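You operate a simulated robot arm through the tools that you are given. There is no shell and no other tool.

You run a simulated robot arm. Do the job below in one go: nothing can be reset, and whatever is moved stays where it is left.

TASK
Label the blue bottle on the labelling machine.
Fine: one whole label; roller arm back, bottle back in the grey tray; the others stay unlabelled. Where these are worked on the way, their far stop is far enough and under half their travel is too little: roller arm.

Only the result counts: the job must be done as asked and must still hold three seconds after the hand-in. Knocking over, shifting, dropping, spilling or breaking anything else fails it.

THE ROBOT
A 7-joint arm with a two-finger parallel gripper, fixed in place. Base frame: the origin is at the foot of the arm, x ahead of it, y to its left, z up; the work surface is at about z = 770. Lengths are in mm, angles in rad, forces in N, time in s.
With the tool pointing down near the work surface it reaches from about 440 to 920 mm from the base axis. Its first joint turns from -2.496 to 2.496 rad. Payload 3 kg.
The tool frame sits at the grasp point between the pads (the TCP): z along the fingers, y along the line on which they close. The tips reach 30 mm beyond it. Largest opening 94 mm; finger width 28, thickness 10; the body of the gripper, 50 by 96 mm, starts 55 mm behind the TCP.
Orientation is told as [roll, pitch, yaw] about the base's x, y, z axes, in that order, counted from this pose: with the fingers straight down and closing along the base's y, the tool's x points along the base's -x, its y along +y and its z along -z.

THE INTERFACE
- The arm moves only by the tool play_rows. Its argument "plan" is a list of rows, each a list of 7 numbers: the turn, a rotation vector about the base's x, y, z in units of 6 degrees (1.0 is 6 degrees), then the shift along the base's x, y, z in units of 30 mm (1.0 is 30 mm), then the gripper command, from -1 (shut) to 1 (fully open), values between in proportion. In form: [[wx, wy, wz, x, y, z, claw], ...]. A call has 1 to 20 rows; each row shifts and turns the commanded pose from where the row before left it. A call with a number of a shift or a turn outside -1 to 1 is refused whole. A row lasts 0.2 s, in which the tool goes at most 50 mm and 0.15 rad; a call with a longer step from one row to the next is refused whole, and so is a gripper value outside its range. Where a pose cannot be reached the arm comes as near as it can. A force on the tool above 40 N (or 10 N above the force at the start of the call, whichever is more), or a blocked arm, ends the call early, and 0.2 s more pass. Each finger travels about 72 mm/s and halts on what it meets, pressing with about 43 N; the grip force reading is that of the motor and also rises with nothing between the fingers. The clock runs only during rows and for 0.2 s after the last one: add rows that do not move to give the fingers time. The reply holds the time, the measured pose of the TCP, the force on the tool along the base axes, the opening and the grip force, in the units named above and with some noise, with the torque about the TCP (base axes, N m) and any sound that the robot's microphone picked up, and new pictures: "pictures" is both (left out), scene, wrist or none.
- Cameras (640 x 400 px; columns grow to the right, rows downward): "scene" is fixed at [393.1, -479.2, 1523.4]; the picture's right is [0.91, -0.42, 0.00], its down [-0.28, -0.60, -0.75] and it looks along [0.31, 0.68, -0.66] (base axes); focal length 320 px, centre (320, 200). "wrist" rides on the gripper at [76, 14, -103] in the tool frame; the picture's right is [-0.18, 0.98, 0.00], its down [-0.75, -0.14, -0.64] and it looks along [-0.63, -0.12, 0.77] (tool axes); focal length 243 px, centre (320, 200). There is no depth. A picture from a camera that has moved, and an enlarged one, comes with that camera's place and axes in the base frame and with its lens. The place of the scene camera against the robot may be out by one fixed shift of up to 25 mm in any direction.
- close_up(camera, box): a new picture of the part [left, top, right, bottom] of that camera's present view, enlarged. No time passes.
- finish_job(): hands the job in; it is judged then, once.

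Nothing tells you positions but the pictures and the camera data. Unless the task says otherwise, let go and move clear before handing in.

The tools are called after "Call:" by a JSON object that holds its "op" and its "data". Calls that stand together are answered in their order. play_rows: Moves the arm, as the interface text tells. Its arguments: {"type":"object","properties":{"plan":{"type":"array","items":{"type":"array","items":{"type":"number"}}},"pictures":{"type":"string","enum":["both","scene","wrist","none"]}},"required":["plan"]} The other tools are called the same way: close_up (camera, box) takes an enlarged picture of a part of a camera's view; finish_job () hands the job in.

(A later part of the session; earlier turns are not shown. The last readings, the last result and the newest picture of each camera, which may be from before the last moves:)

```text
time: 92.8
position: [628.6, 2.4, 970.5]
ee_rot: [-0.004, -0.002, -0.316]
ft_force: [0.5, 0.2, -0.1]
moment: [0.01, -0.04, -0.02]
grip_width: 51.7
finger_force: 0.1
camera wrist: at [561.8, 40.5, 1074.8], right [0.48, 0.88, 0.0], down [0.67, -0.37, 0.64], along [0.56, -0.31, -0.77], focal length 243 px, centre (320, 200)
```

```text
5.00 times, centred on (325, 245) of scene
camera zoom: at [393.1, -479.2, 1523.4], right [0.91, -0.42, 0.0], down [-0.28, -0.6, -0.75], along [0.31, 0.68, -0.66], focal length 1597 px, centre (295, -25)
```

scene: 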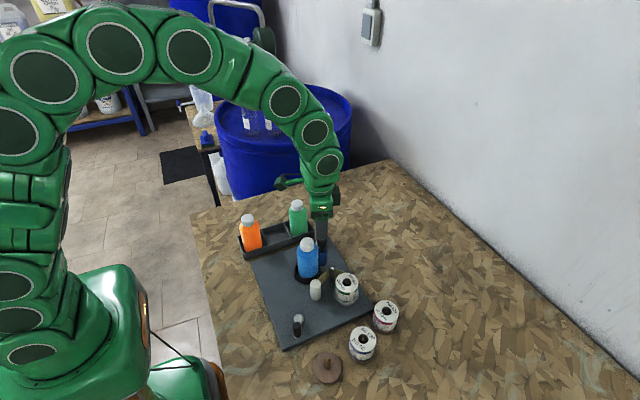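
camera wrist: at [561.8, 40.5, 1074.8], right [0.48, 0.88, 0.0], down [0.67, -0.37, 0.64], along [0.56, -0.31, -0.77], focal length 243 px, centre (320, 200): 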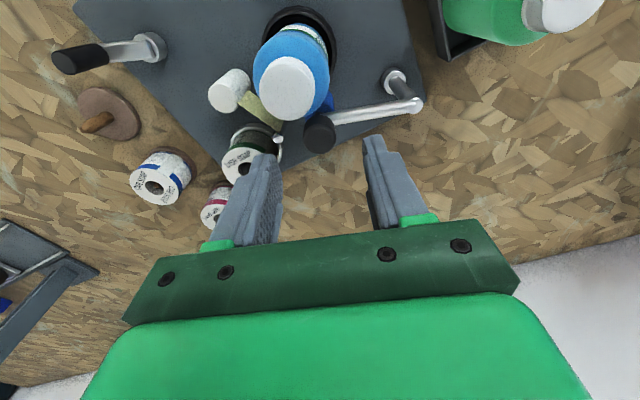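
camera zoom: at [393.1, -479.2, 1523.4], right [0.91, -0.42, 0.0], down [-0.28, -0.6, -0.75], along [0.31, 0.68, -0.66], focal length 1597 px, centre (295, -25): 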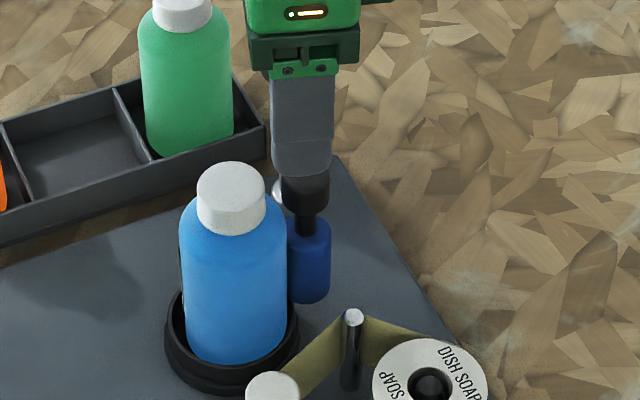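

The knob is at about (632.5, 1) between the fingers. I'll shift slightly, descend to grip height and check before closing.

Call:
{"op": "play_rows", "data": {"plan": [[0, 0, 0, 0.1, -0.03, -0.6, 0.1], [0, 0, 0, 0, 0, -0.6, 0.1], [0, 0, 0, 0, 0, -0.62, 0], [0, 0, 0, 0, 0, 0, 0]]}}

Call:
{"op": "close_up", "data": {"camera": "wrist", "box": [220, 40, 420, 240]}}

```text
time: 93.8
position: [633.0, 1.3, 915.6]
ee_rot: [-0.002, -0.003, -0.318]
ft_force: [0.3, 0.7, -0.7]
moment: [-0.02, -0.04, 0.02]
grip_width: 46.9
finger_force: 0.2
camera wrist: at [564.9, 39.8, 1019.5], right [0.48, 0.88, 0.0], down [0.67, -0.37, 0.64], along [0.56, -0.31, -0.76], focal length 243 px, centre (320, 200)
```

scene: 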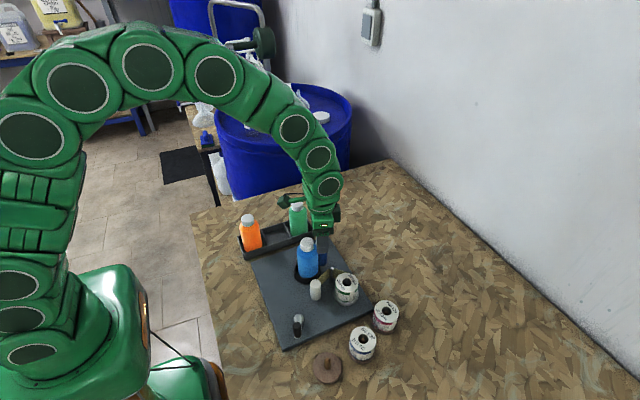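
wrist: 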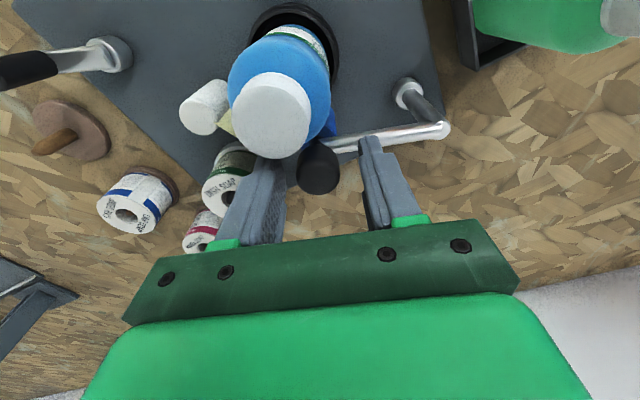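

```text
2.00 times, centred on (320, 140) of wrist
camera zoom: at [564.9, 39.8, 1019.5], right [0.48, 0.88, 0.0], down [0.67, -0.37, 0.64], along [0.56, -0.31, -0.76], focal length 485 px, centre (320, 320)
```

zoom: 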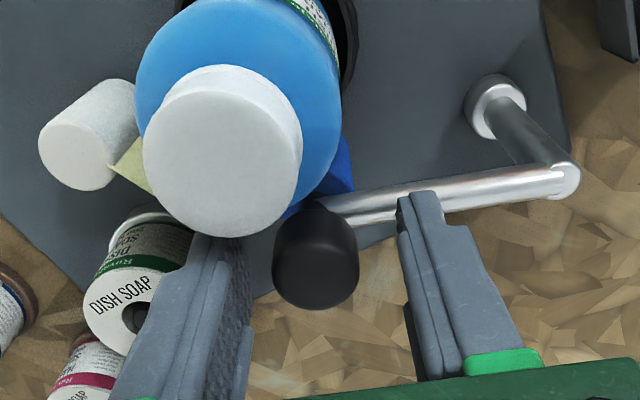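

The knob is centred between the fingers. I'll close on it and begin the swing outward in small steps.

Call:
{"op": "play_rows", "data": {"plan": [[0, 0, 0, -0.03, 0.02, 0, -0.3], [0, 0, 0, 0, 0, 0, -1], [0, 0, 0, 0, 0, 0, -1], [0, 0, 0, 0, 0, 0, -1]], "pictures": "none"}}

Call:
{"op": "close_up", "data": {"camera": "scene", "box": [290, 205, 360, 285]}}

```text
time: 94.8
position: [631.5, 0.4, 916.4]
ee_rot: [-0.005, -0.003, -0.318]
ft_force: [-1.6, -4.3, 9.7]
moment: [0.3, 0.16, -0.07]
grip_width: 25.2
finger_force: 44.8
stopped in row 4: the force on the tool passed its limit at 42 N (the readings are from after the stop); the commanded pose is now the measured one
```

```text
5.00 times, centred on (325, 245) of scene
camera zoom: at [393.1, -479.2, 1523.4], right [0.91, -0.42, 0.0], down [-0.28, -0.6, -0.75], along [0.31, 0.68, -0.66], focal length 1597 px, centre (295, -25)
```

zoom: 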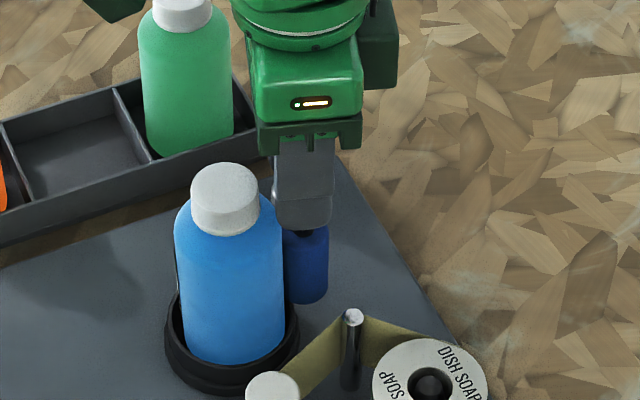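

The knob is held again; the bottle leaned slightly under the roller, so I'll pull the arm outward now, gently.

Call:
{"op": "play_rows", "data": {"plan": [[0, 0, 0.2, 0.1, -0.03, 0, -1], [0, 0, 0.3, 0.15, -0.04, 0, -1], [0, 0, 0, 0, 0, 0, -1]]}}

Call:
{"op": "close_up", "data": {"camera": "scene", "box": [290, 205, 360, 285]}}

```text
time: 95.5
position: [639.2, -1.7, 915.4]
ee_rot: [-0.005, 0.0, -0.266]
ft_force: [-7.6, -24.1, 14.2]
moment: [0.11, 1.08, -0.05]
grip_width: 24.7
finger_force: 44.9
camera wrist: at [569.0, 32.8, 1019.9], right [0.44, 0.9, -0.01], down [0.69, -0.33, 0.64], along [0.58, -0.28, -0.77], focal length 243 px, centre (320, 200)
```

scene: 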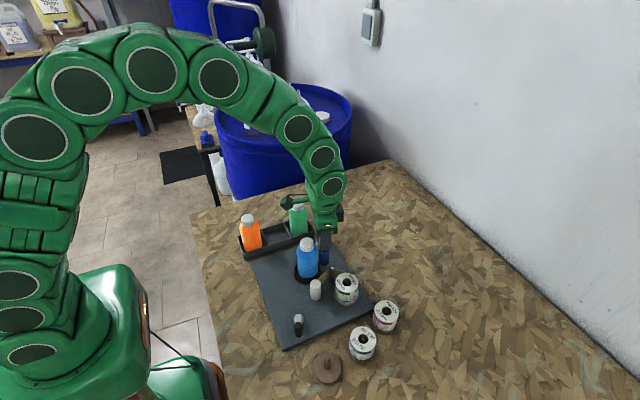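
wrist: 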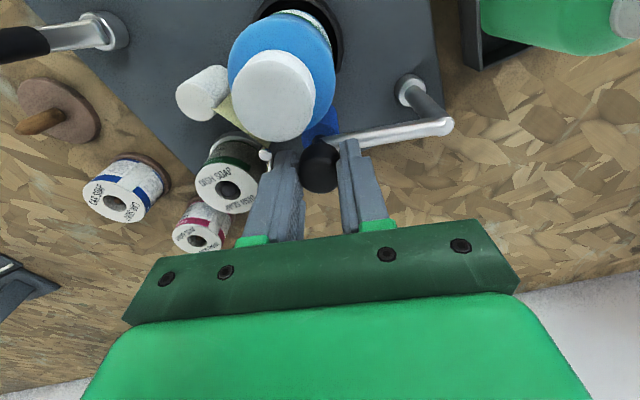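

```text
5.00 times, centred on (325, 245) of scene
camera zoom: at [393.1, -479.2, 1523.4], right [0.91, -0.42, 0.0], down [-0.28, -0.6, -0.75], along [0.31, 0.68, -0.66], focal length 1597 px, centre (295, -25)
```

zoom: 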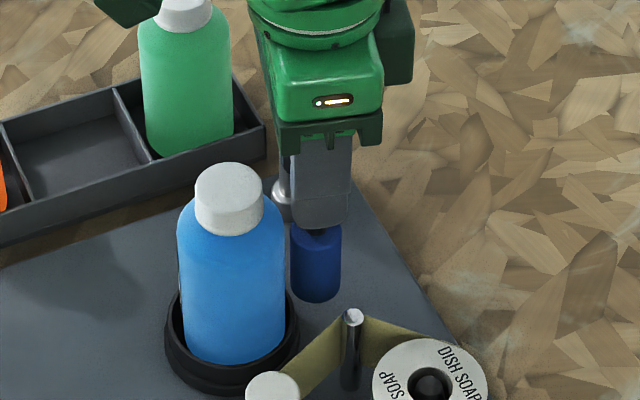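

The roller has left the bottle and the bottle stands upright again. I'll continue the swing outward with a small radial correction.

Call:
{"op": "play_rows", "data": {"plan": [[0, 0, 0.36, 0.205, -0.085, 0, -1], [0, 0, 0.36, 0.21, -0.027, 0, -1], [0, 0, 0, 0, 0, 0, -1]], "pictures": "none"}}

Call:
{"op": "close_up", "data": {"camera": "scene", "box": [290, 205, 360, 285]}}

```text
time: 96.3
position: [650.8, -5.6, 914.8]
ee_rot: [-0.008, -0.001, -0.191]
ft_force: [-6.1, -2.4, -6.8]
moment: [0.26, 1.3, 0.43]
grip_width: 24.6
finger_force: 45.1
```

```text
5.00 times, centred on (325, 245) of scene
camera zoom: at [393.1, -479.2, 1523.4], right [0.91, -0.42, 0.0], down [-0.28, -0.6, -0.75], along [0.31, 0.68, -0.66], focal length 1597 px, centre (295, -25)
```

zoom: 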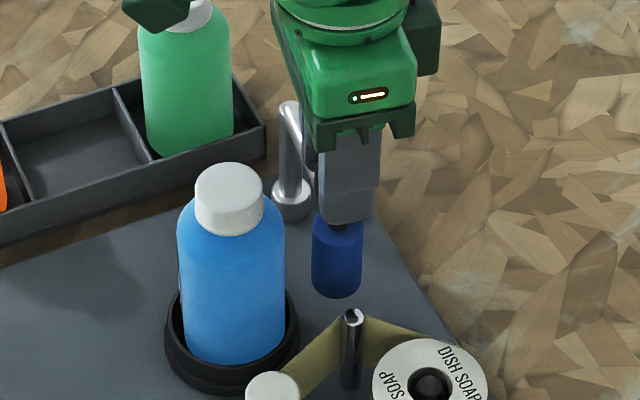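

Call:
{"op": "play_rows", "data": {"plan": [[0, 0, 0.36, 0.215, -0.012, 0, -1], [0, 0, 0.36, 0.215, 0.008, 0, -1], [0, 0, 0, 0, 0, 0, -1]], "pictures": "none"}}

```text
time: 97.2
position: [663.4, -5.5, 915.6]
ee_rot: [-0.005, -0.001, -0.114]
ft_force: [-3.4, 1.7, -10.3]
moment: [0.53, -0.49, 0.33]
grip_width: 25.4
finger_force: 44.6
```

Call:
{"op": "play_rows", "data": {"plan": [[0, 0, 0.3, 0.213, 0.025, 0, -1], [0, 0, 0.3, 0.209, 0.042, 0, -1], [0, 0, 0, 0, 0, 0, -1]]}}

Call:
{"op": "close_up", "data": {"camera": "scene", "box": [290, 205, 370, 285]}}

```text
time: 98.0
position: [677.8, -2.8, 916.4]
ee_rot: [-0.003, -0.004, -0.052]
ft_force: [4.3, -10.0, -6.7]
moment: [0.46, 0.45, -0.06]
grip_width: 25.6
finger_force: 45.0
camera wrist: at [602.3, 15.7, 1019.9], right [0.24, 0.97, 0.0], down [0.74, -0.18, 0.64], along [0.63, -0.16, -0.76], focal length 243 px, centre (320, 200)
```

scene: 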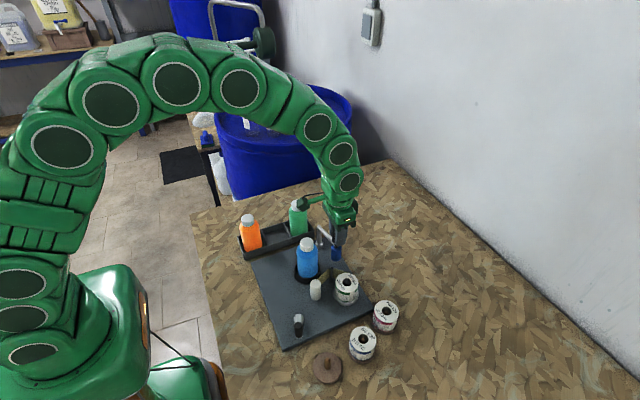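
wrist: 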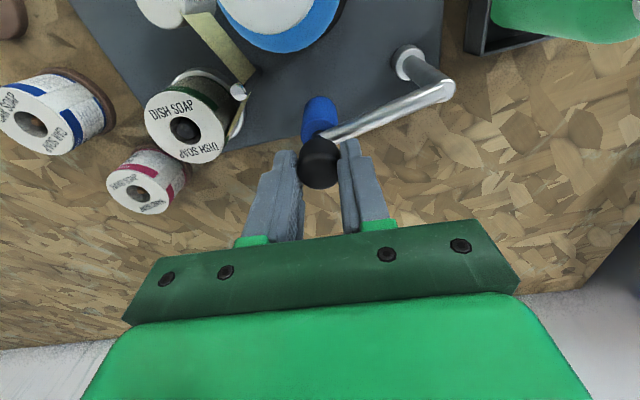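

```text
5.00 times, centred on (330, 245) of scene
camera zoom: at [393.1, -479.2, 1523.4], right [0.91, -0.42, 0.0], down [-0.28, -0.6, -0.75], along [0.31, 0.68, -0.66], focal length 1597 px, centre (270, -25)
```

zoom: 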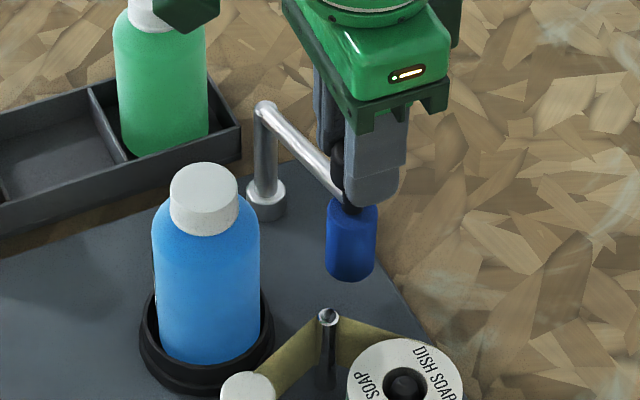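

About 5 mm of travel remains to the rest position. I'll finish the swing.

Call:
{"op": "play_rows", "data": {"plan": [[0, 0, 0.2, 0.1, 0.02, 0, -1], [0, 0, 0.1, 0.06, 0.02, 0, -1], [0, 0, 0, 0, 0, 0, -1]]}}

Call:
{"op": "close_up", "data": {"camera": "scene", "box": [290, 200, 370, 280]}}

```text
time: 98.8
position: [681.2, -2.5, 917.1]
ee_rot: [-0.005, -0.002, -0.021]
ft_force: [3.3, -15.0, -2.4]
moment: [0.13, 0.91, 0.19]
grip_width: 25.5
finger_force: 44.7
camera wrist: at [606.1, 14.3, 1020.0], right [0.2, 0.98, 0.0], down [0.75, -0.15, 0.64], along [0.63, -0.14, -0.76], focal length 243 px, centre (320, 200)
```

scene: 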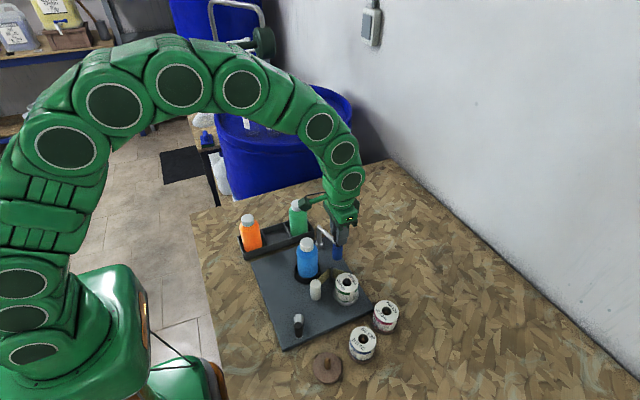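
wrist: 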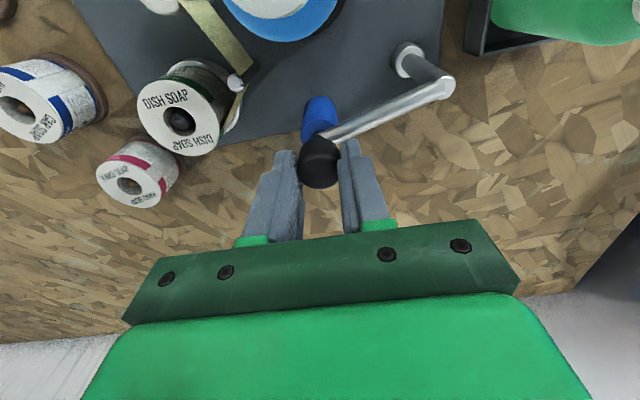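

```text
5.00 times, centred on (330, 240) of scene
camera zoom: at [393.1, -479.2, 1523.4], right [0.91, -0.42, 0.0], down [-0.28, -0.6, -0.75], along [0.31, 0.68, -0.66], focal length 1597 px, centre (270, 0)
```

zoom: 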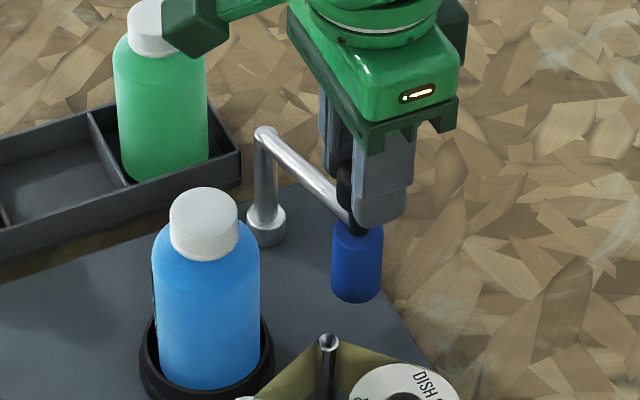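

Call:
{"op": "play_rows", "data": {"plan": [[0, 0, 0.1, 0.1, 0, 0, -1], [0, 0, 0, 0, 0, 0, -1]]}}

Call:
{"op": "close_up", "data": {"camera": "scene", "box": [290, 200, 370, 280]}}

```text
time: 99.3
position: [684.5, -1.1, 915.7]
ee_rot: [-0.006, -0.002, -0.011]
ft_force: [0.2, -8.1, 0.8]
moment: [0.36, 0.64, 0.18]
grip_width: 25.3
finger_force: 45.0
camera wrist: at [609.0, 14.2, 1020.0], right [0.19, 0.98, 0.0], down [0.75, -0.15, 0.64], along [0.63, -0.13, -0.77], focal length 243 px, centre (320, 200)
```

scene: 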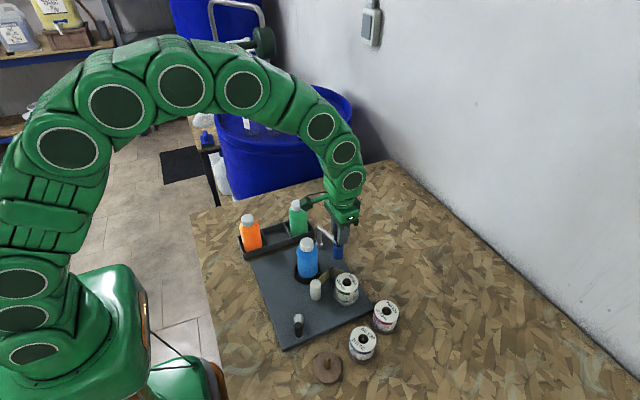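
wrist: 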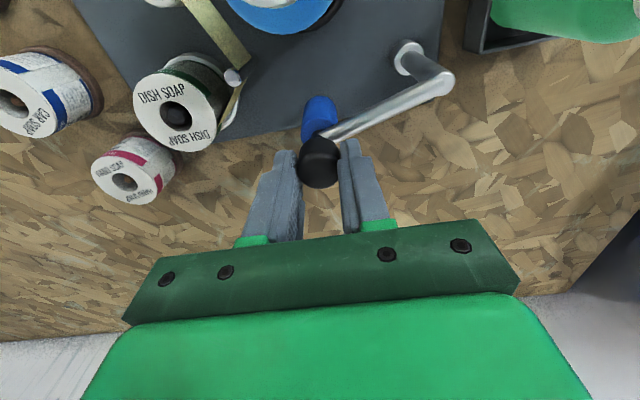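

```text
5.00 times, centred on (330, 240) of scene
camera zoom: at [393.1, -479.2, 1523.4], right [0.91, -0.42, 0.0], down [-0.28, -0.6, -0.75], along [0.31, 0.68, -0.66], focal length 1597 px, centre (270, 0)
```

zoom: 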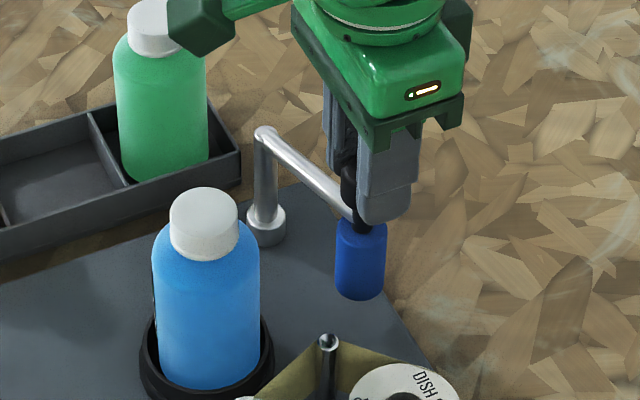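

The roller is back at its original place in the picture. I'll release, rise straight up and confirm it stays.

Call:
{"op": "play_rows", "data": {"plan": [[0, 0, 0, 0, 0, 0, -0.3], [0, 0, 0, 0, 0, 0, 0], [0, 0, 0, 0, 0, 0, 0.1], [0, 0, 0, 0, 0, 0.5, 0.1], [0, 0, 0, 0, 0, 1, 0.1], [0, 0, 0, 0, 0, 1, 0.1], [0, 0, 0, 0, 0, 0, 0.1]]}}

Call:
{"op": "close_up", "data": {"camera": "scene", "box": [290, 200, 370, 280]}}

Call:
{"op": "close_up", "data": {"camera": "wrist", "box": [200, 0, 440, 200]}}

```text
time: 101.0
position: [683.2, -1.9, 989.3]
ee_rot: [-0.006, -0.003, -0.01]
ft_force: [0.1, 0.0, 0.4]
moment: [-0.01, -0.01, 0.0]
grip_width: 51.4
finger_force: 0.1
camera wrist: at [608.7, 14.2, 1094.5], right [0.19, 0.98, 0.0], down [0.75, -0.15, 0.64], along [0.63, -0.13, -0.76], focal length 243 px, centre (320, 200)
```

scene: 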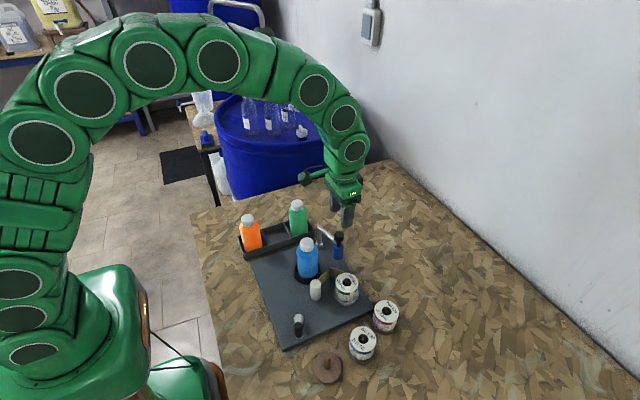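
wrist: 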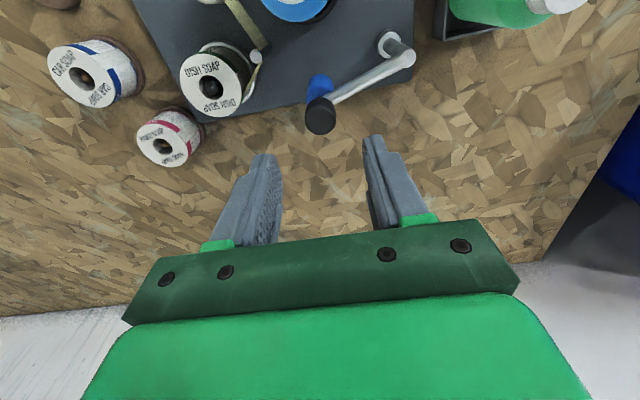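

```text
5.00 times, centred on (330, 240) of scene
camera zoom: at [393.1, -479.2, 1523.4], right [0.91, -0.42, 0.0], down [-0.28, -0.6, -0.75], along [0.31, 0.68, -0.66], focal length 1597 px, centre (270, 0)
```

zoom: 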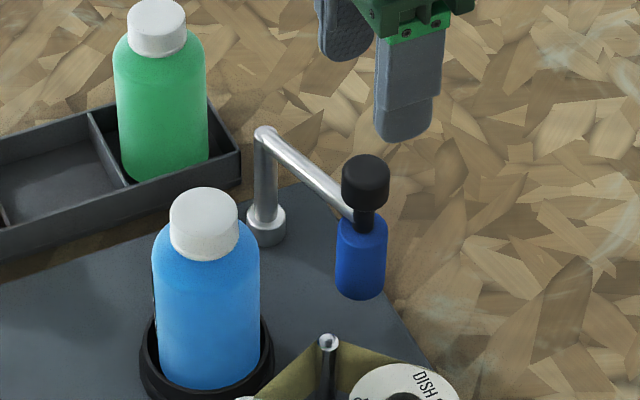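

```text
2.00 times, centred on (320, 100) of wrist
camera zoom: at [608.7, 14.2, 1094.5], right [0.19, 0.98, 0.0], down [0.75, -0.15, 0.64], along [0.63, -0.13, -0.76], focal length 485 px, centre (320, 400)
```

zoom: 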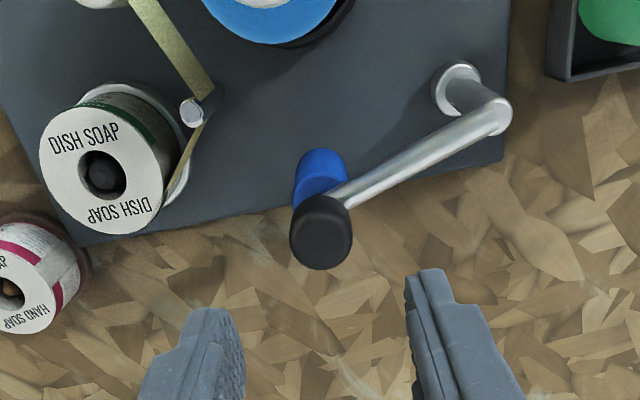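

The roller arm is back and staying put. Now I'll move above the labelled bottle and locate its cap.

Call:
{"op": "play_rows", "data": {"plan": [[0.05, 0.03, 0.1, -0.79, 0.02, 0, 0.6], [0, 0, 0, -0.79, 0.02, 0, 0.8], [0, 0, 0, -0.79, 0.02, 0, 0.8], [0, 0, 0, -0.79, 0, 0, 0.8], [0, 0, 0, 0, 0, 0, 0.8]]}}

Call:
{"op": "close_up", "data": {"camera": "wrist", "box": [240, 40, 400, 200]}}

Call:
{"op": "close_up", "data": {"camera": "scene", "box": [280, 225, 350, 295]}}

```text
time: 102.2
position: [589.4, 0.5, 990.8]
ee_rot: [0.0, 0.001, 0.002]
ft_force: [-0.3, -0.1, 0.5]
moment: [0.01, -0.01, 0.0]
grip_width: 84.6
finger_force: 0.0
camera wrist: at [513.8, 14.2, 1095.4], right [0.18, 0.98, 0.0], down [0.75, -0.14, 0.64], along [0.63, -0.12, -0.77], focal length 243 px, centre (320, 200)
```

scene: 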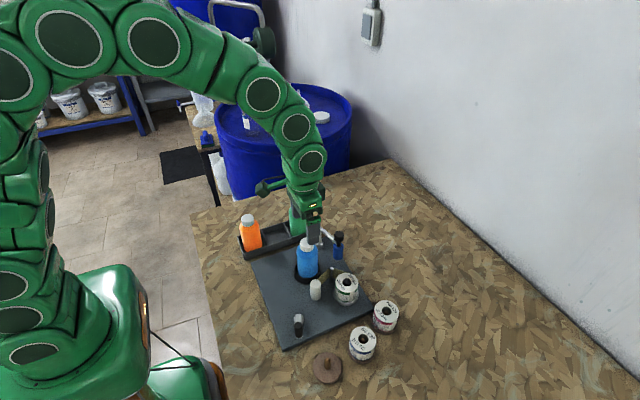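
wrist: 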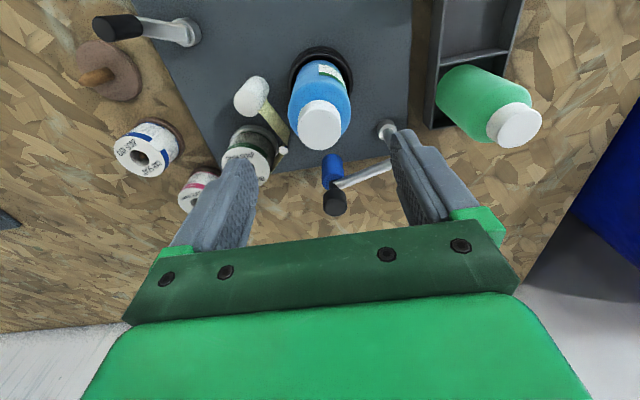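

```text
2.50 times, centred on (320, 120) of wrist
camera zoom: at [513.8, 14.2, 1095.4], right [0.18, 0.98, 0.0], down [0.75, -0.14, 0.64], along [0.63, -0.12, -0.77], focal length 606 px, centre (320, 400)
```

zoom: 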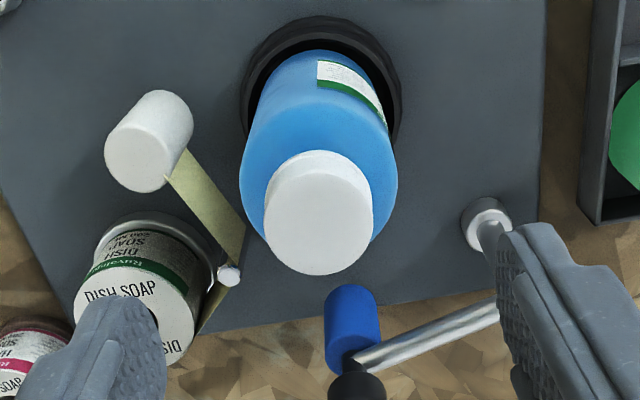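

```text
5.71 times, centred on (315, 260) of scene
camera zoom: at [393.1, -479.2, 1523.4], right [0.91, -0.42, 0.0], down [-0.28, -0.6, -0.75], along [0.31, 0.68, -0.66], focal length 1826 px, centre (349, -143)
```

zoom: 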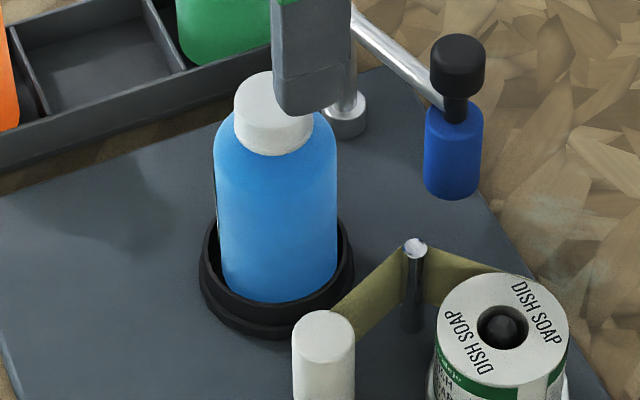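

The cap is at about (591, −0.5). I'll descend around it and check before closing.

Call:
{"op": "play_rows", "data": {"plan": [[0, 0, 0, 0.05, -0.03, -0.74, 0.8], [0, 0, 0, 0, 0, -0.74, 0.8], [0, 0, 0, 0, 0, -0.72, 0.8], [0, 0, 0, 0, 0, 0, 0.8]]}}

Call:
{"op": "close_up", "data": {"camera": "wrist", "box": [220, 60, 420, 240]}}

Call:
{"op": "close_up", "data": {"camera": "scene", "box": [280, 225, 350, 295]}}

```text
time: 103.2
position: [590.8, -1.0, 925.0]
ee_rot: [-0.001, 0.002, -0.001]
ft_force: [-0.1, 0.0, -0.2]
moment: [-0.02, 0.01, 0.02]
grip_width: 84.9
finger_force: 0.1
camera wrist: at [515.2, 13.7, 1029.0], right [0.18, 0.98, 0.0], down [0.75, -0.14, 0.64], along [0.63, -0.12, -0.77], focal length 243 px, centre (320, 200)
```

scene: 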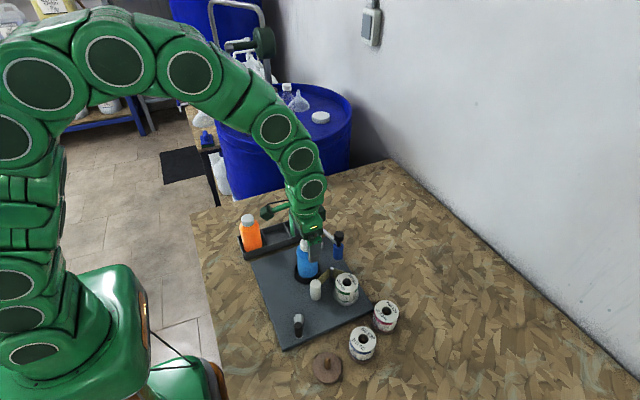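
wrist: 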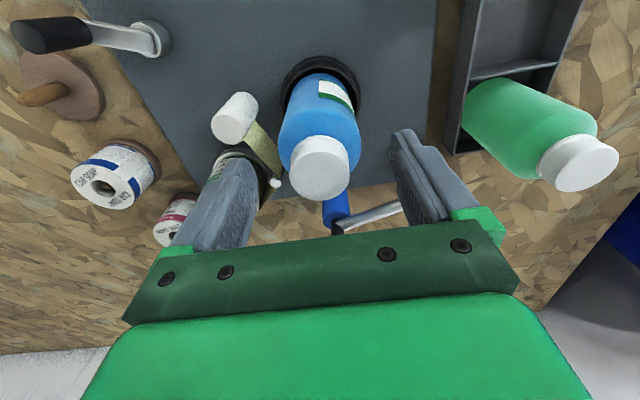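

```text
2.22 times, centred on (320, 150) of wrist
camera zoom: at [515.2, 13.7, 1029.0], right [0.18, 0.98, 0.0], down [0.75, -0.14, 0.64], along [0.63, -0.12, -0.77], focal length 539 px, centre (320, 311)
```

zoom: 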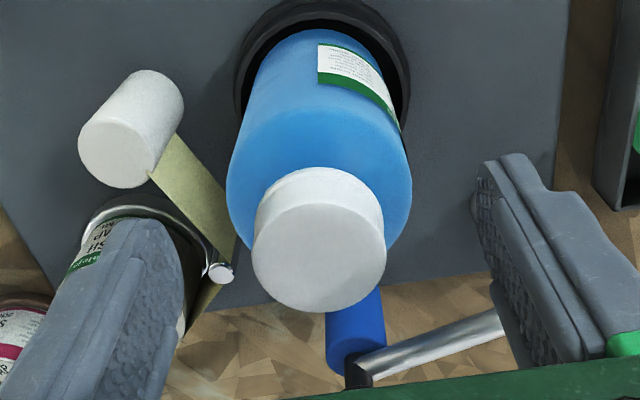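

```text
5.71 times, centred on (315, 260) of scene
camera zoom: at [393.1, -479.2, 1523.4], right [0.91, -0.42, 0.0], down [-0.28, -0.6, -0.75], along [0.31, 0.68, -0.66], focal length 1826 px, centre (349, -143)
```

zoom: 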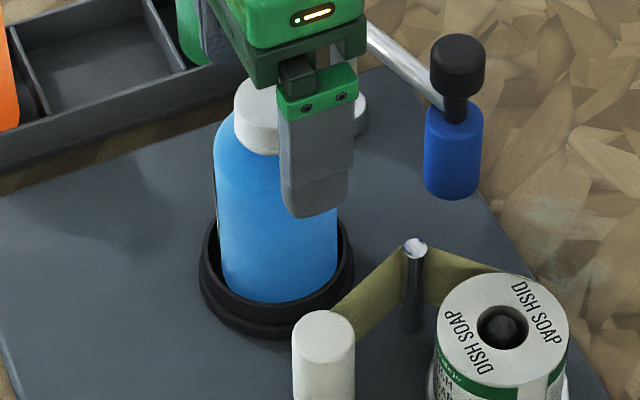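

Alignment matches the earlier good grip. I'll close on the cap.

Call:
{"op": "play_rows", "data": {"plan": [[0, 0, 0, 0.02, 0, 0, 0.3], [0, 0, 0, 0, 0, 0, -0.2], [0, 0, 0, 0, 0, 0, -1], [0, 0, 0, 0, 0, 0, -1], [0, 0, 0, 0, 0, 0, -1]]}}

Call:
{"op": "close_up", "data": {"camera": "scene", "box": [280, 225, 350, 295]}}

```text
time: 104.3
position: [591.6, -0.6, 924.8]
ee_rot: [0.0, 0.003, 0.0]
ft_force: [0.9, -1.1, 0.4]
moment: [-0.04, -0.09, -0.01]
grip_width: 34.4
finger_force: 43.8
camera wrist: at [516.0, 13.6, 1029.1], right [0.18, 0.98, 0.0], down [0.75, -0.14, 0.64], along [0.63, -0.12, -0.77], focal length 243 px, centre (320, 200)
```

scene: 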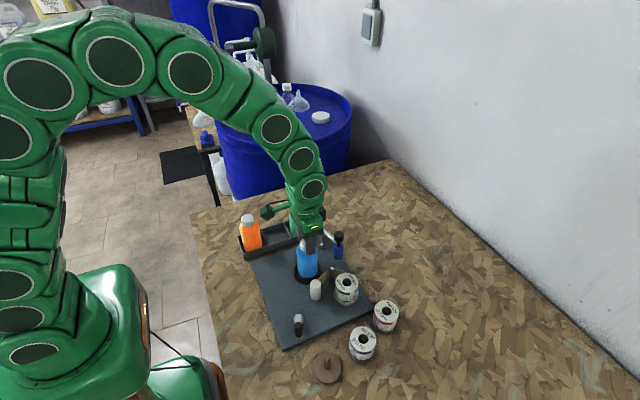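
wrist: 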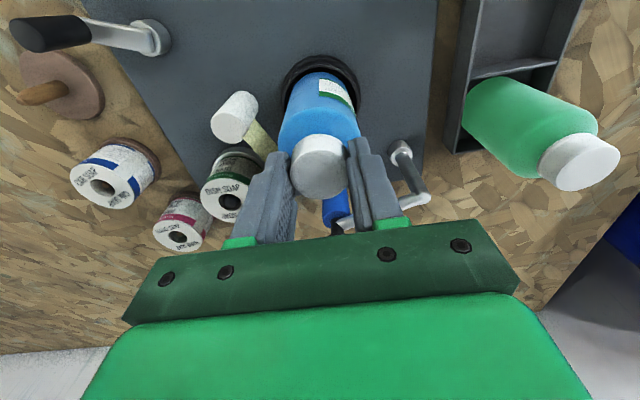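

```text
5.71 times, centred on (315, 260) of scene
camera zoom: at [393.1, -479.2, 1523.4], right [0.91, -0.42, 0.0], down [-0.28, -0.6, -0.75], along [0.31, 0.68, -0.66], focal length 1826 px, centre (349, -143)
```

zoom: 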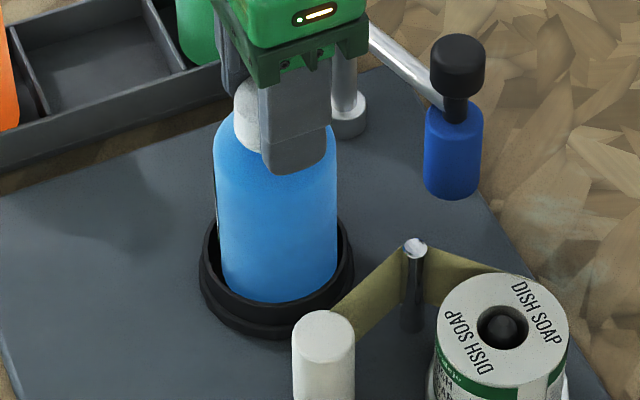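

The cap is gripped cleanly. I'll lift the bottle out of the cup.

Call:
{"op": "play_rows", "data": {"plan": [[0, 0, 0, 0, 0, 0.2, -1], [0, 0, 0, 0, 0, 0.4, -1], [0, 0, 0, 0, 0, 0.5, -1], [0, 0, 0, 0, 0, 0.5, -1], [0, 0, 0, 0, 0, 0, -1]]}}

Call:
{"op": "close_up", "data": {"camera": "scene", "box": [280, 205, 350, 295]}}

Call:
{"op": "close_up", "data": {"camera": "wrist", "box": [250, 60, 390, 220]}}

```text
time: 105.5
position: [591.8, -2.7, 972.7]
ee_rot: [0.0, 0.003, 0.0]
ft_force: [0.5, 0.5, -1.5]
moment: [-0.01, -0.01, -0.01]
grip_width: 34.8
finger_force: 43.2
camera wrist: at [516.2, 13.1, 1077.2], right [0.18, 0.98, 0.0], down [0.75, -0.14, 0.64], along [0.63, -0.12, -0.77], focal length 243 px, centre (320, 200)
```

scene: 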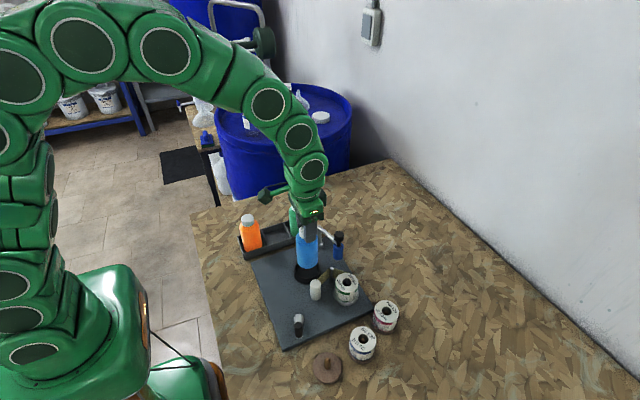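
wrist: 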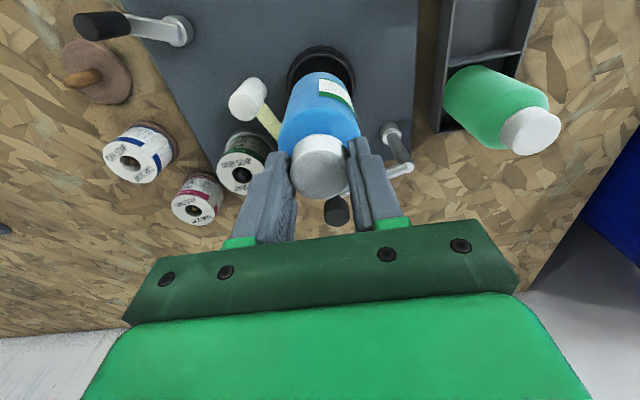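

```text
4.44 times, centred on (315, 250) of scene
camera zoom: at [393.1, -479.2, 1523.4], right [0.91, -0.42, 0.0], down [-0.28, -0.6, -0.75], along [0.31, 0.68, -0.66], focal length 1420 px, centre (342, -22)
```

zoom: 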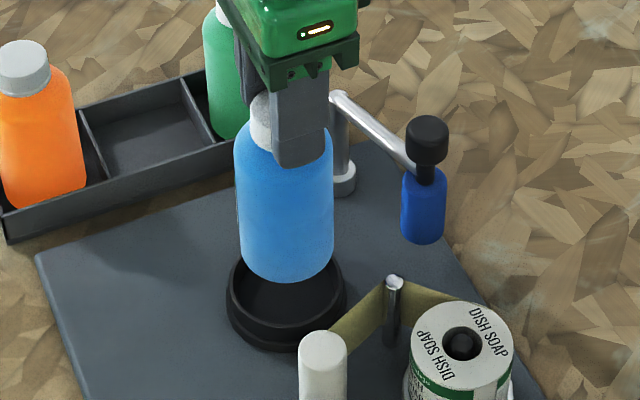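

```text
2.50 times, centred on (320, 140) of wrist
camera zoom: at [516.2, 13.1, 1077.2], right [0.18, 0.98, 0.0], down [0.75, -0.14, 0.64], along [0.63, -0.12, -0.77], focal length 606 px, centre (320, 350)
```

zoom: 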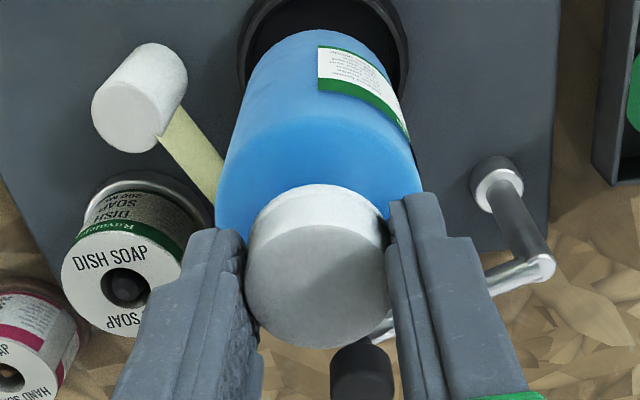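

The labelled bottle is out of the cup. I'll carry it back above its empty slot in the grey tray.

Call:
{"op": "play_rows", "data": {"plan": [[0, 0, 0, -0.597, 0.79, 0, -1], [0, 0, 0, -0.597, 0.79, 0, -1], [0, 0, 0, 0, 0.79, 0, -1], [0, 0, 0, 0, 0.79, 0, -1], [0, 0, 0, 0, 0.79, 0, -1], [0, 0, 0, 0, 0.79, 0, -1], [0, 0, 0, 0, 0.787, 0, -1], [0, 0, 0, 0, 0, 0, -1], [0, 0, 0, 0, 0, 0, -1]]}}

Call:
{"op": "close_up", "data": {"camera": "wrist", "box": [240, 0, 400, 220]}}

Call:
{"op": "close_up", "data": {"camera": "scene", "box": [230, 190, 330, 270]}}

```text
time: 107.5
position: [556.4, 165.1, 972.3]
ee_rot: [0.001, 0.002, 0.0]
ft_force: [0.3, 0.7, -1.9]
moment: [-0.02, 0.0, 0.0]
grip_width: 34.5
finger_force: 43.2
camera wrist: at [480.6, 180.0, 1076.6], right [0.18, 0.98, 0.0], down [0.75, -0.14, 0.64], along [0.63, -0.12, -0.77], focal length 243 px, centre (320, 200)
```

scene: 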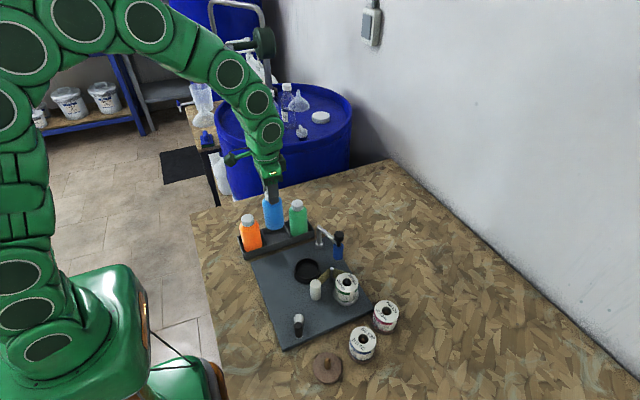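
wrist: 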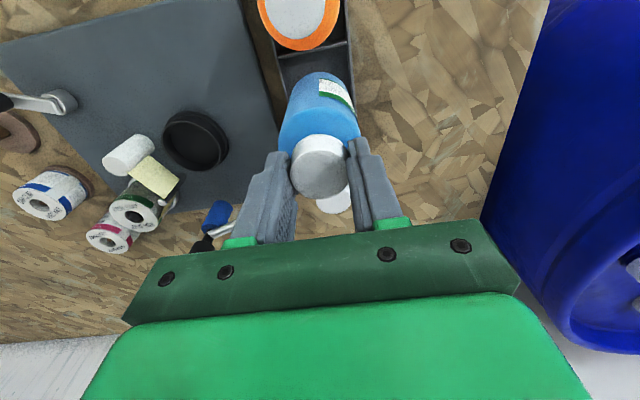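

```text
1.82 times, centred on (320, 110) of wrist
camera zoom: at [480.6, 180.0, 1076.6], right [0.18, 0.98, 0.0], down [0.75, -0.14, 0.64], along [0.63, -0.12, -0.77], focal length 441 px, centre (320, 364)
```

zoom: 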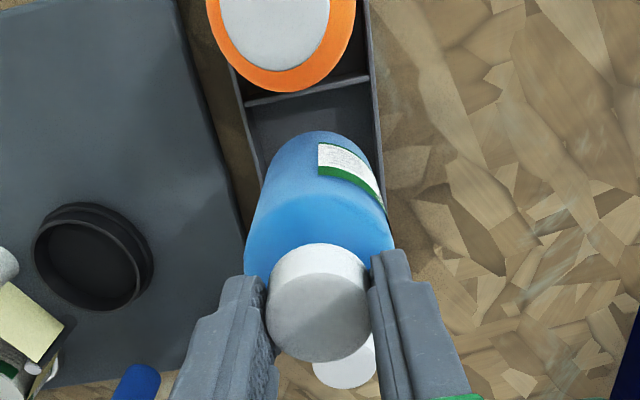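

```text
5.00 times, centred on (280, 230) of scene
camera zoom: at [393.1, -479.2, 1523.4], right [0.91, -0.42, 0.0], down [-0.28, -0.6, -0.75], along [0.31, 0.68, -0.66], focal length 1597 px, centre (520, 50)
```

zoom: 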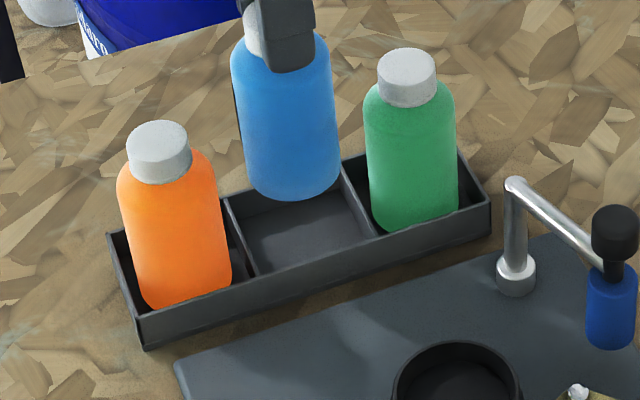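

The bottle is over its slot. I'll lower it to just above the tray rim and check alignment.

Call:
{"op": "play_rows", "data": {"plan": [[0, 0, 0, 0, -0.03, -0.4, -1], [0, 0, 0, 0, 0, -0.4, -1], [0, 0, 0, 0, 0, -0.3, -1], [0, 0, 0, 0, 0, 0, -1]]}}

Call:
{"op": "close_up", "data": {"camera": "wrist", "box": [240, 20, 400, 180]}}

Call:
{"op": "close_up", "data": {"camera": "scene", "box": [245, 195, 325, 265]}}

```text
time: 108.5
position: [556.3, 163.5, 939.2]
ee_rot: [0.0, 0.001, 0.0]
ft_force: [-0.4, 0.2, -2.2]
moment: [-0.02, -0.03, 0.0]
grip_width: 34.5
finger_force: 42.7
camera wrist: at [480.6, 178.7, 1044.5], right [0.18, 0.98, 0.0], down [0.75, -0.14, 0.64], along [0.63, -0.12, -0.77], focal length 243 px, centre (320, 200)
```

scene: 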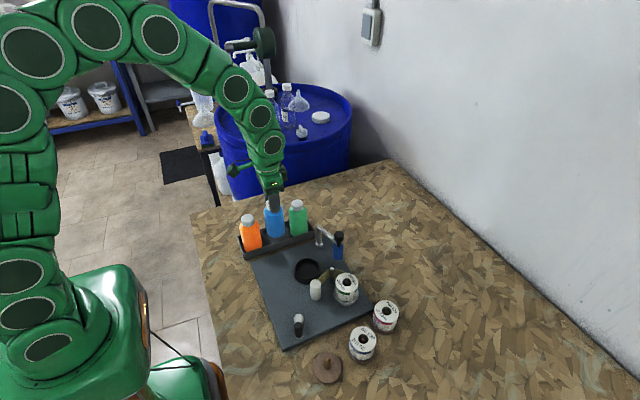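
wrist: 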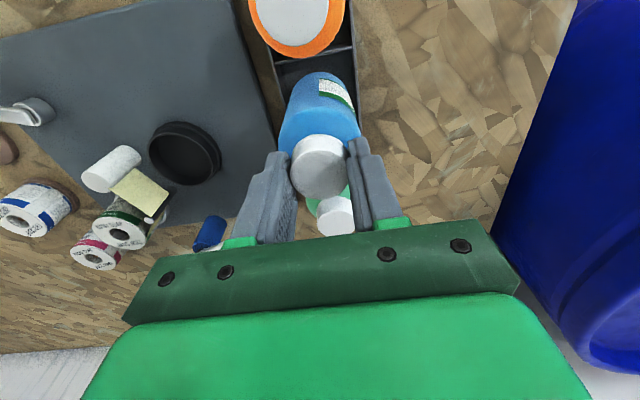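

```text
2.50 times, centred on (320, 100) of wrist
camera zoom: at [480.6, 178.7, 1044.5], right [0.18, 0.98, 0.0], down [0.75, -0.14, 0.64], along [0.63, -0.12, -0.77], focal length 606 px, centre (320, 450)
```

zoom: 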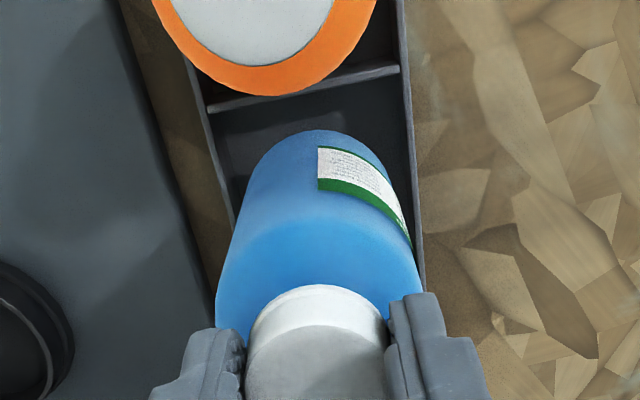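

```text
5.71 times, centred on (285, 230) of scene
camera zoom: at [393.1, -479.2, 1523.4], right [0.91, -0.42, 0.0], down [-0.28, -0.6, -0.75], along [0.31, 0.68, -0.66], focal length 1826 px, centre (520, 29)
```

zoom: 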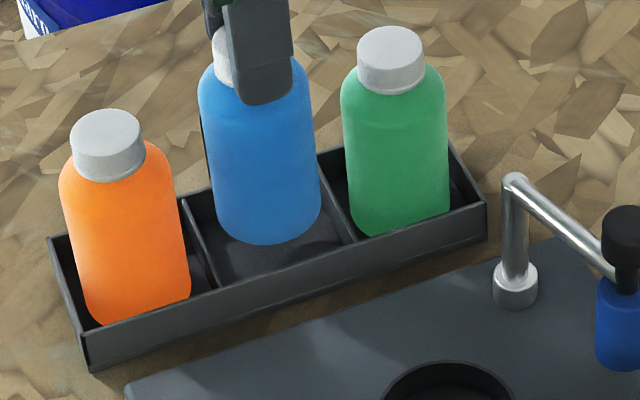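

The bottle lines up with its slot. I'll lower it gently to the tray floor.

Call:
{"op": "play_rows", "data": {"plan": [[0, 0, 0, 0, 0, -0.3, -1], [0, 0, 0, 0, 0, -0.3, -1], [0, 0, 0, 0, 0, -0.3, -1], [0, 0, 0, 0, 0, -0.1, -1], [0, 0, 0, 0, 0, 0, -1]]}}

Call:
{"op": "close_up", "data": {"camera": "scene", "box": [245, 195, 325, 265]}}

```text
time: 109.8
position: [556.1, 164.0, 908.9]
ee_rot: [0.0, 0.002, 0.001]
ft_force: [0.1, 0.2, -2.7]
moment: [0.0, 0.03, 0.03]
grip_width: 34.5
finger_force: 42.6
camera wrist: at [480.5, 178.8, 1013.9], right [0.18, 0.98, 0.0], down [0.75, -0.14, 0.64], along [0.63, -0.12, -0.77], focal length 243 px, centre (320, 200)
```

scene: 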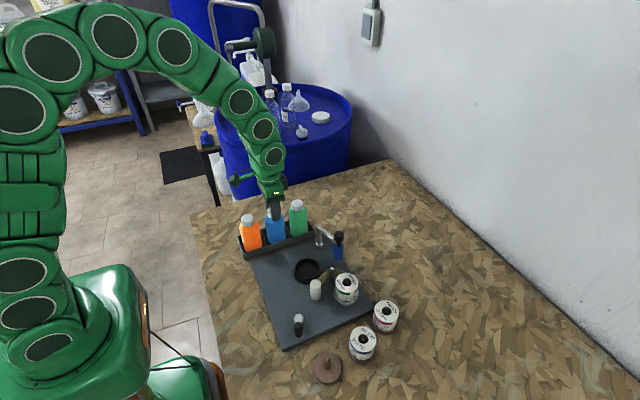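
wrist: 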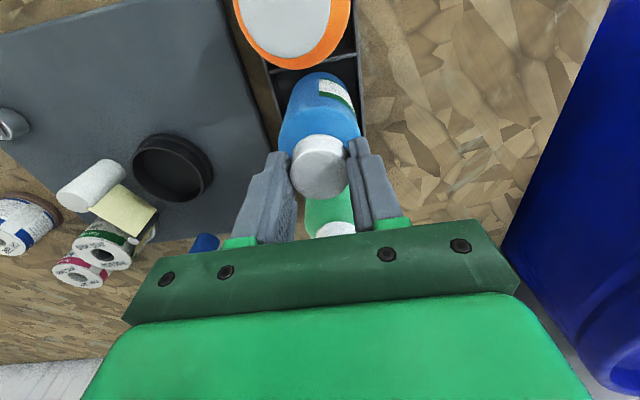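

```text
5.71 times, centred on (285, 230) of scene
camera zoom: at [393.1, -479.2, 1523.4], right [0.91, -0.42, 0.0], down [-0.28, -0.6, -0.75], along [0.31, 0.68, -0.66], focal length 1826 px, centre (520, 29)
```

zoom: 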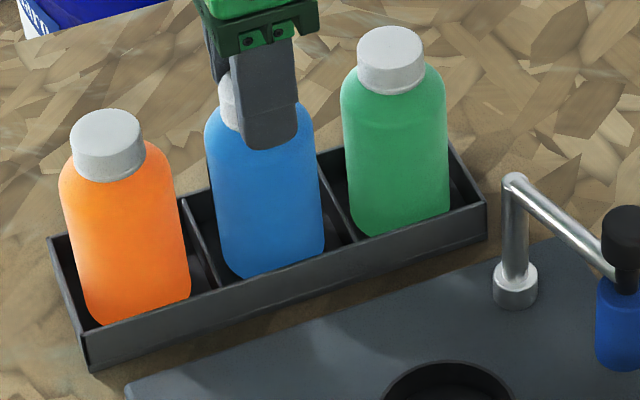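

Call:
{"op": "play_rows", "data": {"plan": [[0, 0, 0, 0, 0, -0.05, -1], [0, 0, 0, 0, 0, -0.05, -1], [0, 0, 0, 0, 0, 0, -1]], "pictures": "none"}}

```text
time: 110.5
position: [556.0, 164.1, 906.1]
ee_rot: [0.001, 0.002, -0.001]
ft_force: [-1.6, -0.9, 4.5]
moment: [-0.01, 0.2, -0.01]
grip_width: 34.5
finger_force: 42.6
```

The bottle has touched down on the tray floor. I'll open the gripper and rise straight up.

Call:
{"op": "play_rows", "data": {"plan": [[0, 0, 0, 0, 0, 0, -0.2], [0, 0, 0, 0, 0, 0, 0.3], [0, 0, 0, 0, 0, 0, 0.7], [0, 0, 0, 0, 0, 0, 0.8], [0, 0, 0, 0, 0, 0.5, 0.8], [0, 0, 0, 0, 0, 1, 0.8], [0, 0, 0, 0, 0, 1, 0.8], [0, 0, 0, 0, 0, 1, 0.8], [0, 0, 0, 0, 0, 0, 0.8]]}}

Call:
{"op": "close_up", "data": {"camera": "scene", "box": [245, 195, 325, 265]}}

Call:
{"op": "close_up", "data": {"camera": "wrist", "box": [200, 0, 440, 200]}}

```text
time: 112.5
position: [556.5, 164.1, 1011.6]
ee_rot: [0.0, -0.001, -0.001]
ft_force: [-0.2, -0.7, 0.6]
moment: [0.04, 0.0, -0.03]
grip_width: 84.9
finger_force: 0.1
camera wrist: at [480.9, 179.0, 1116.4], right [0.18, 0.98, 0.0], down [0.75, -0.14, 0.64], along [0.63, -0.12, -0.77], focal length 243 px, centre (320, 200)
```

scene: 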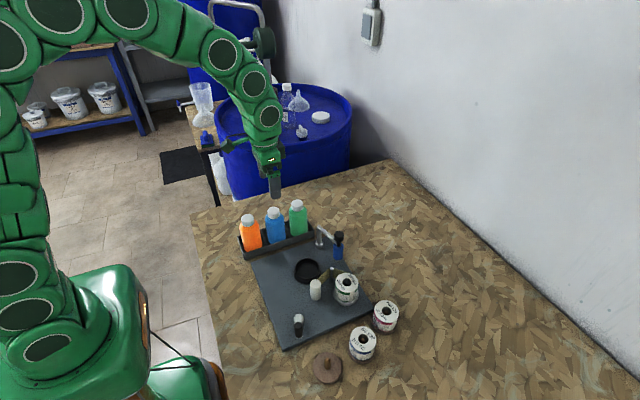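
wrist: 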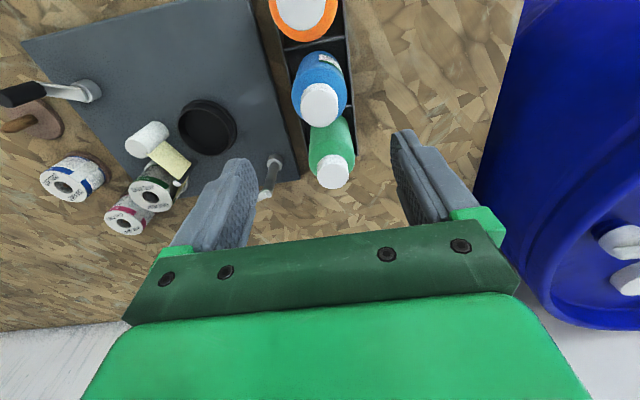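

```text
5.71 times, centred on (285, 230) of scene
camera zoom: at [393.1, -479.2, 1523.4], right [0.91, -0.42, 0.0], down [-0.28, -0.6, -0.75], along [0.31, 0.68, -0.66], focal length 1826 px, centre (520, 29)
```

zoom: 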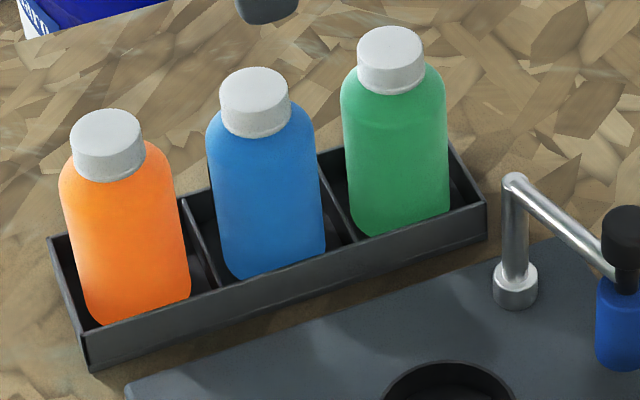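

```text
2.00 times, centred on (320, 100) of wrist
camera zoom: at [480.9, 179.0, 1116.4], right [0.18, 0.98, 0.0], down [0.75, -0.14, 0.64], along [0.63, -0.12, -0.77], focal length 485 px, centre (320, 400)
```

zoom: 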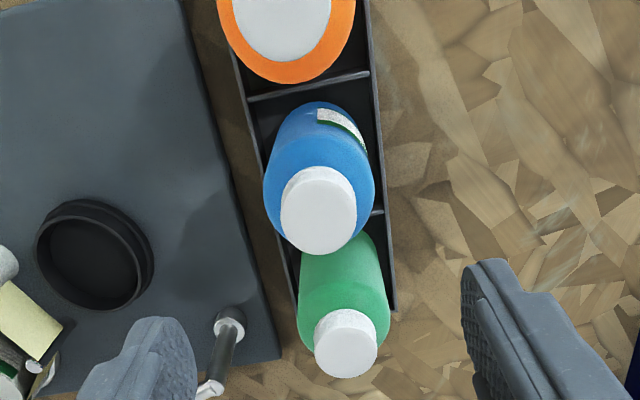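

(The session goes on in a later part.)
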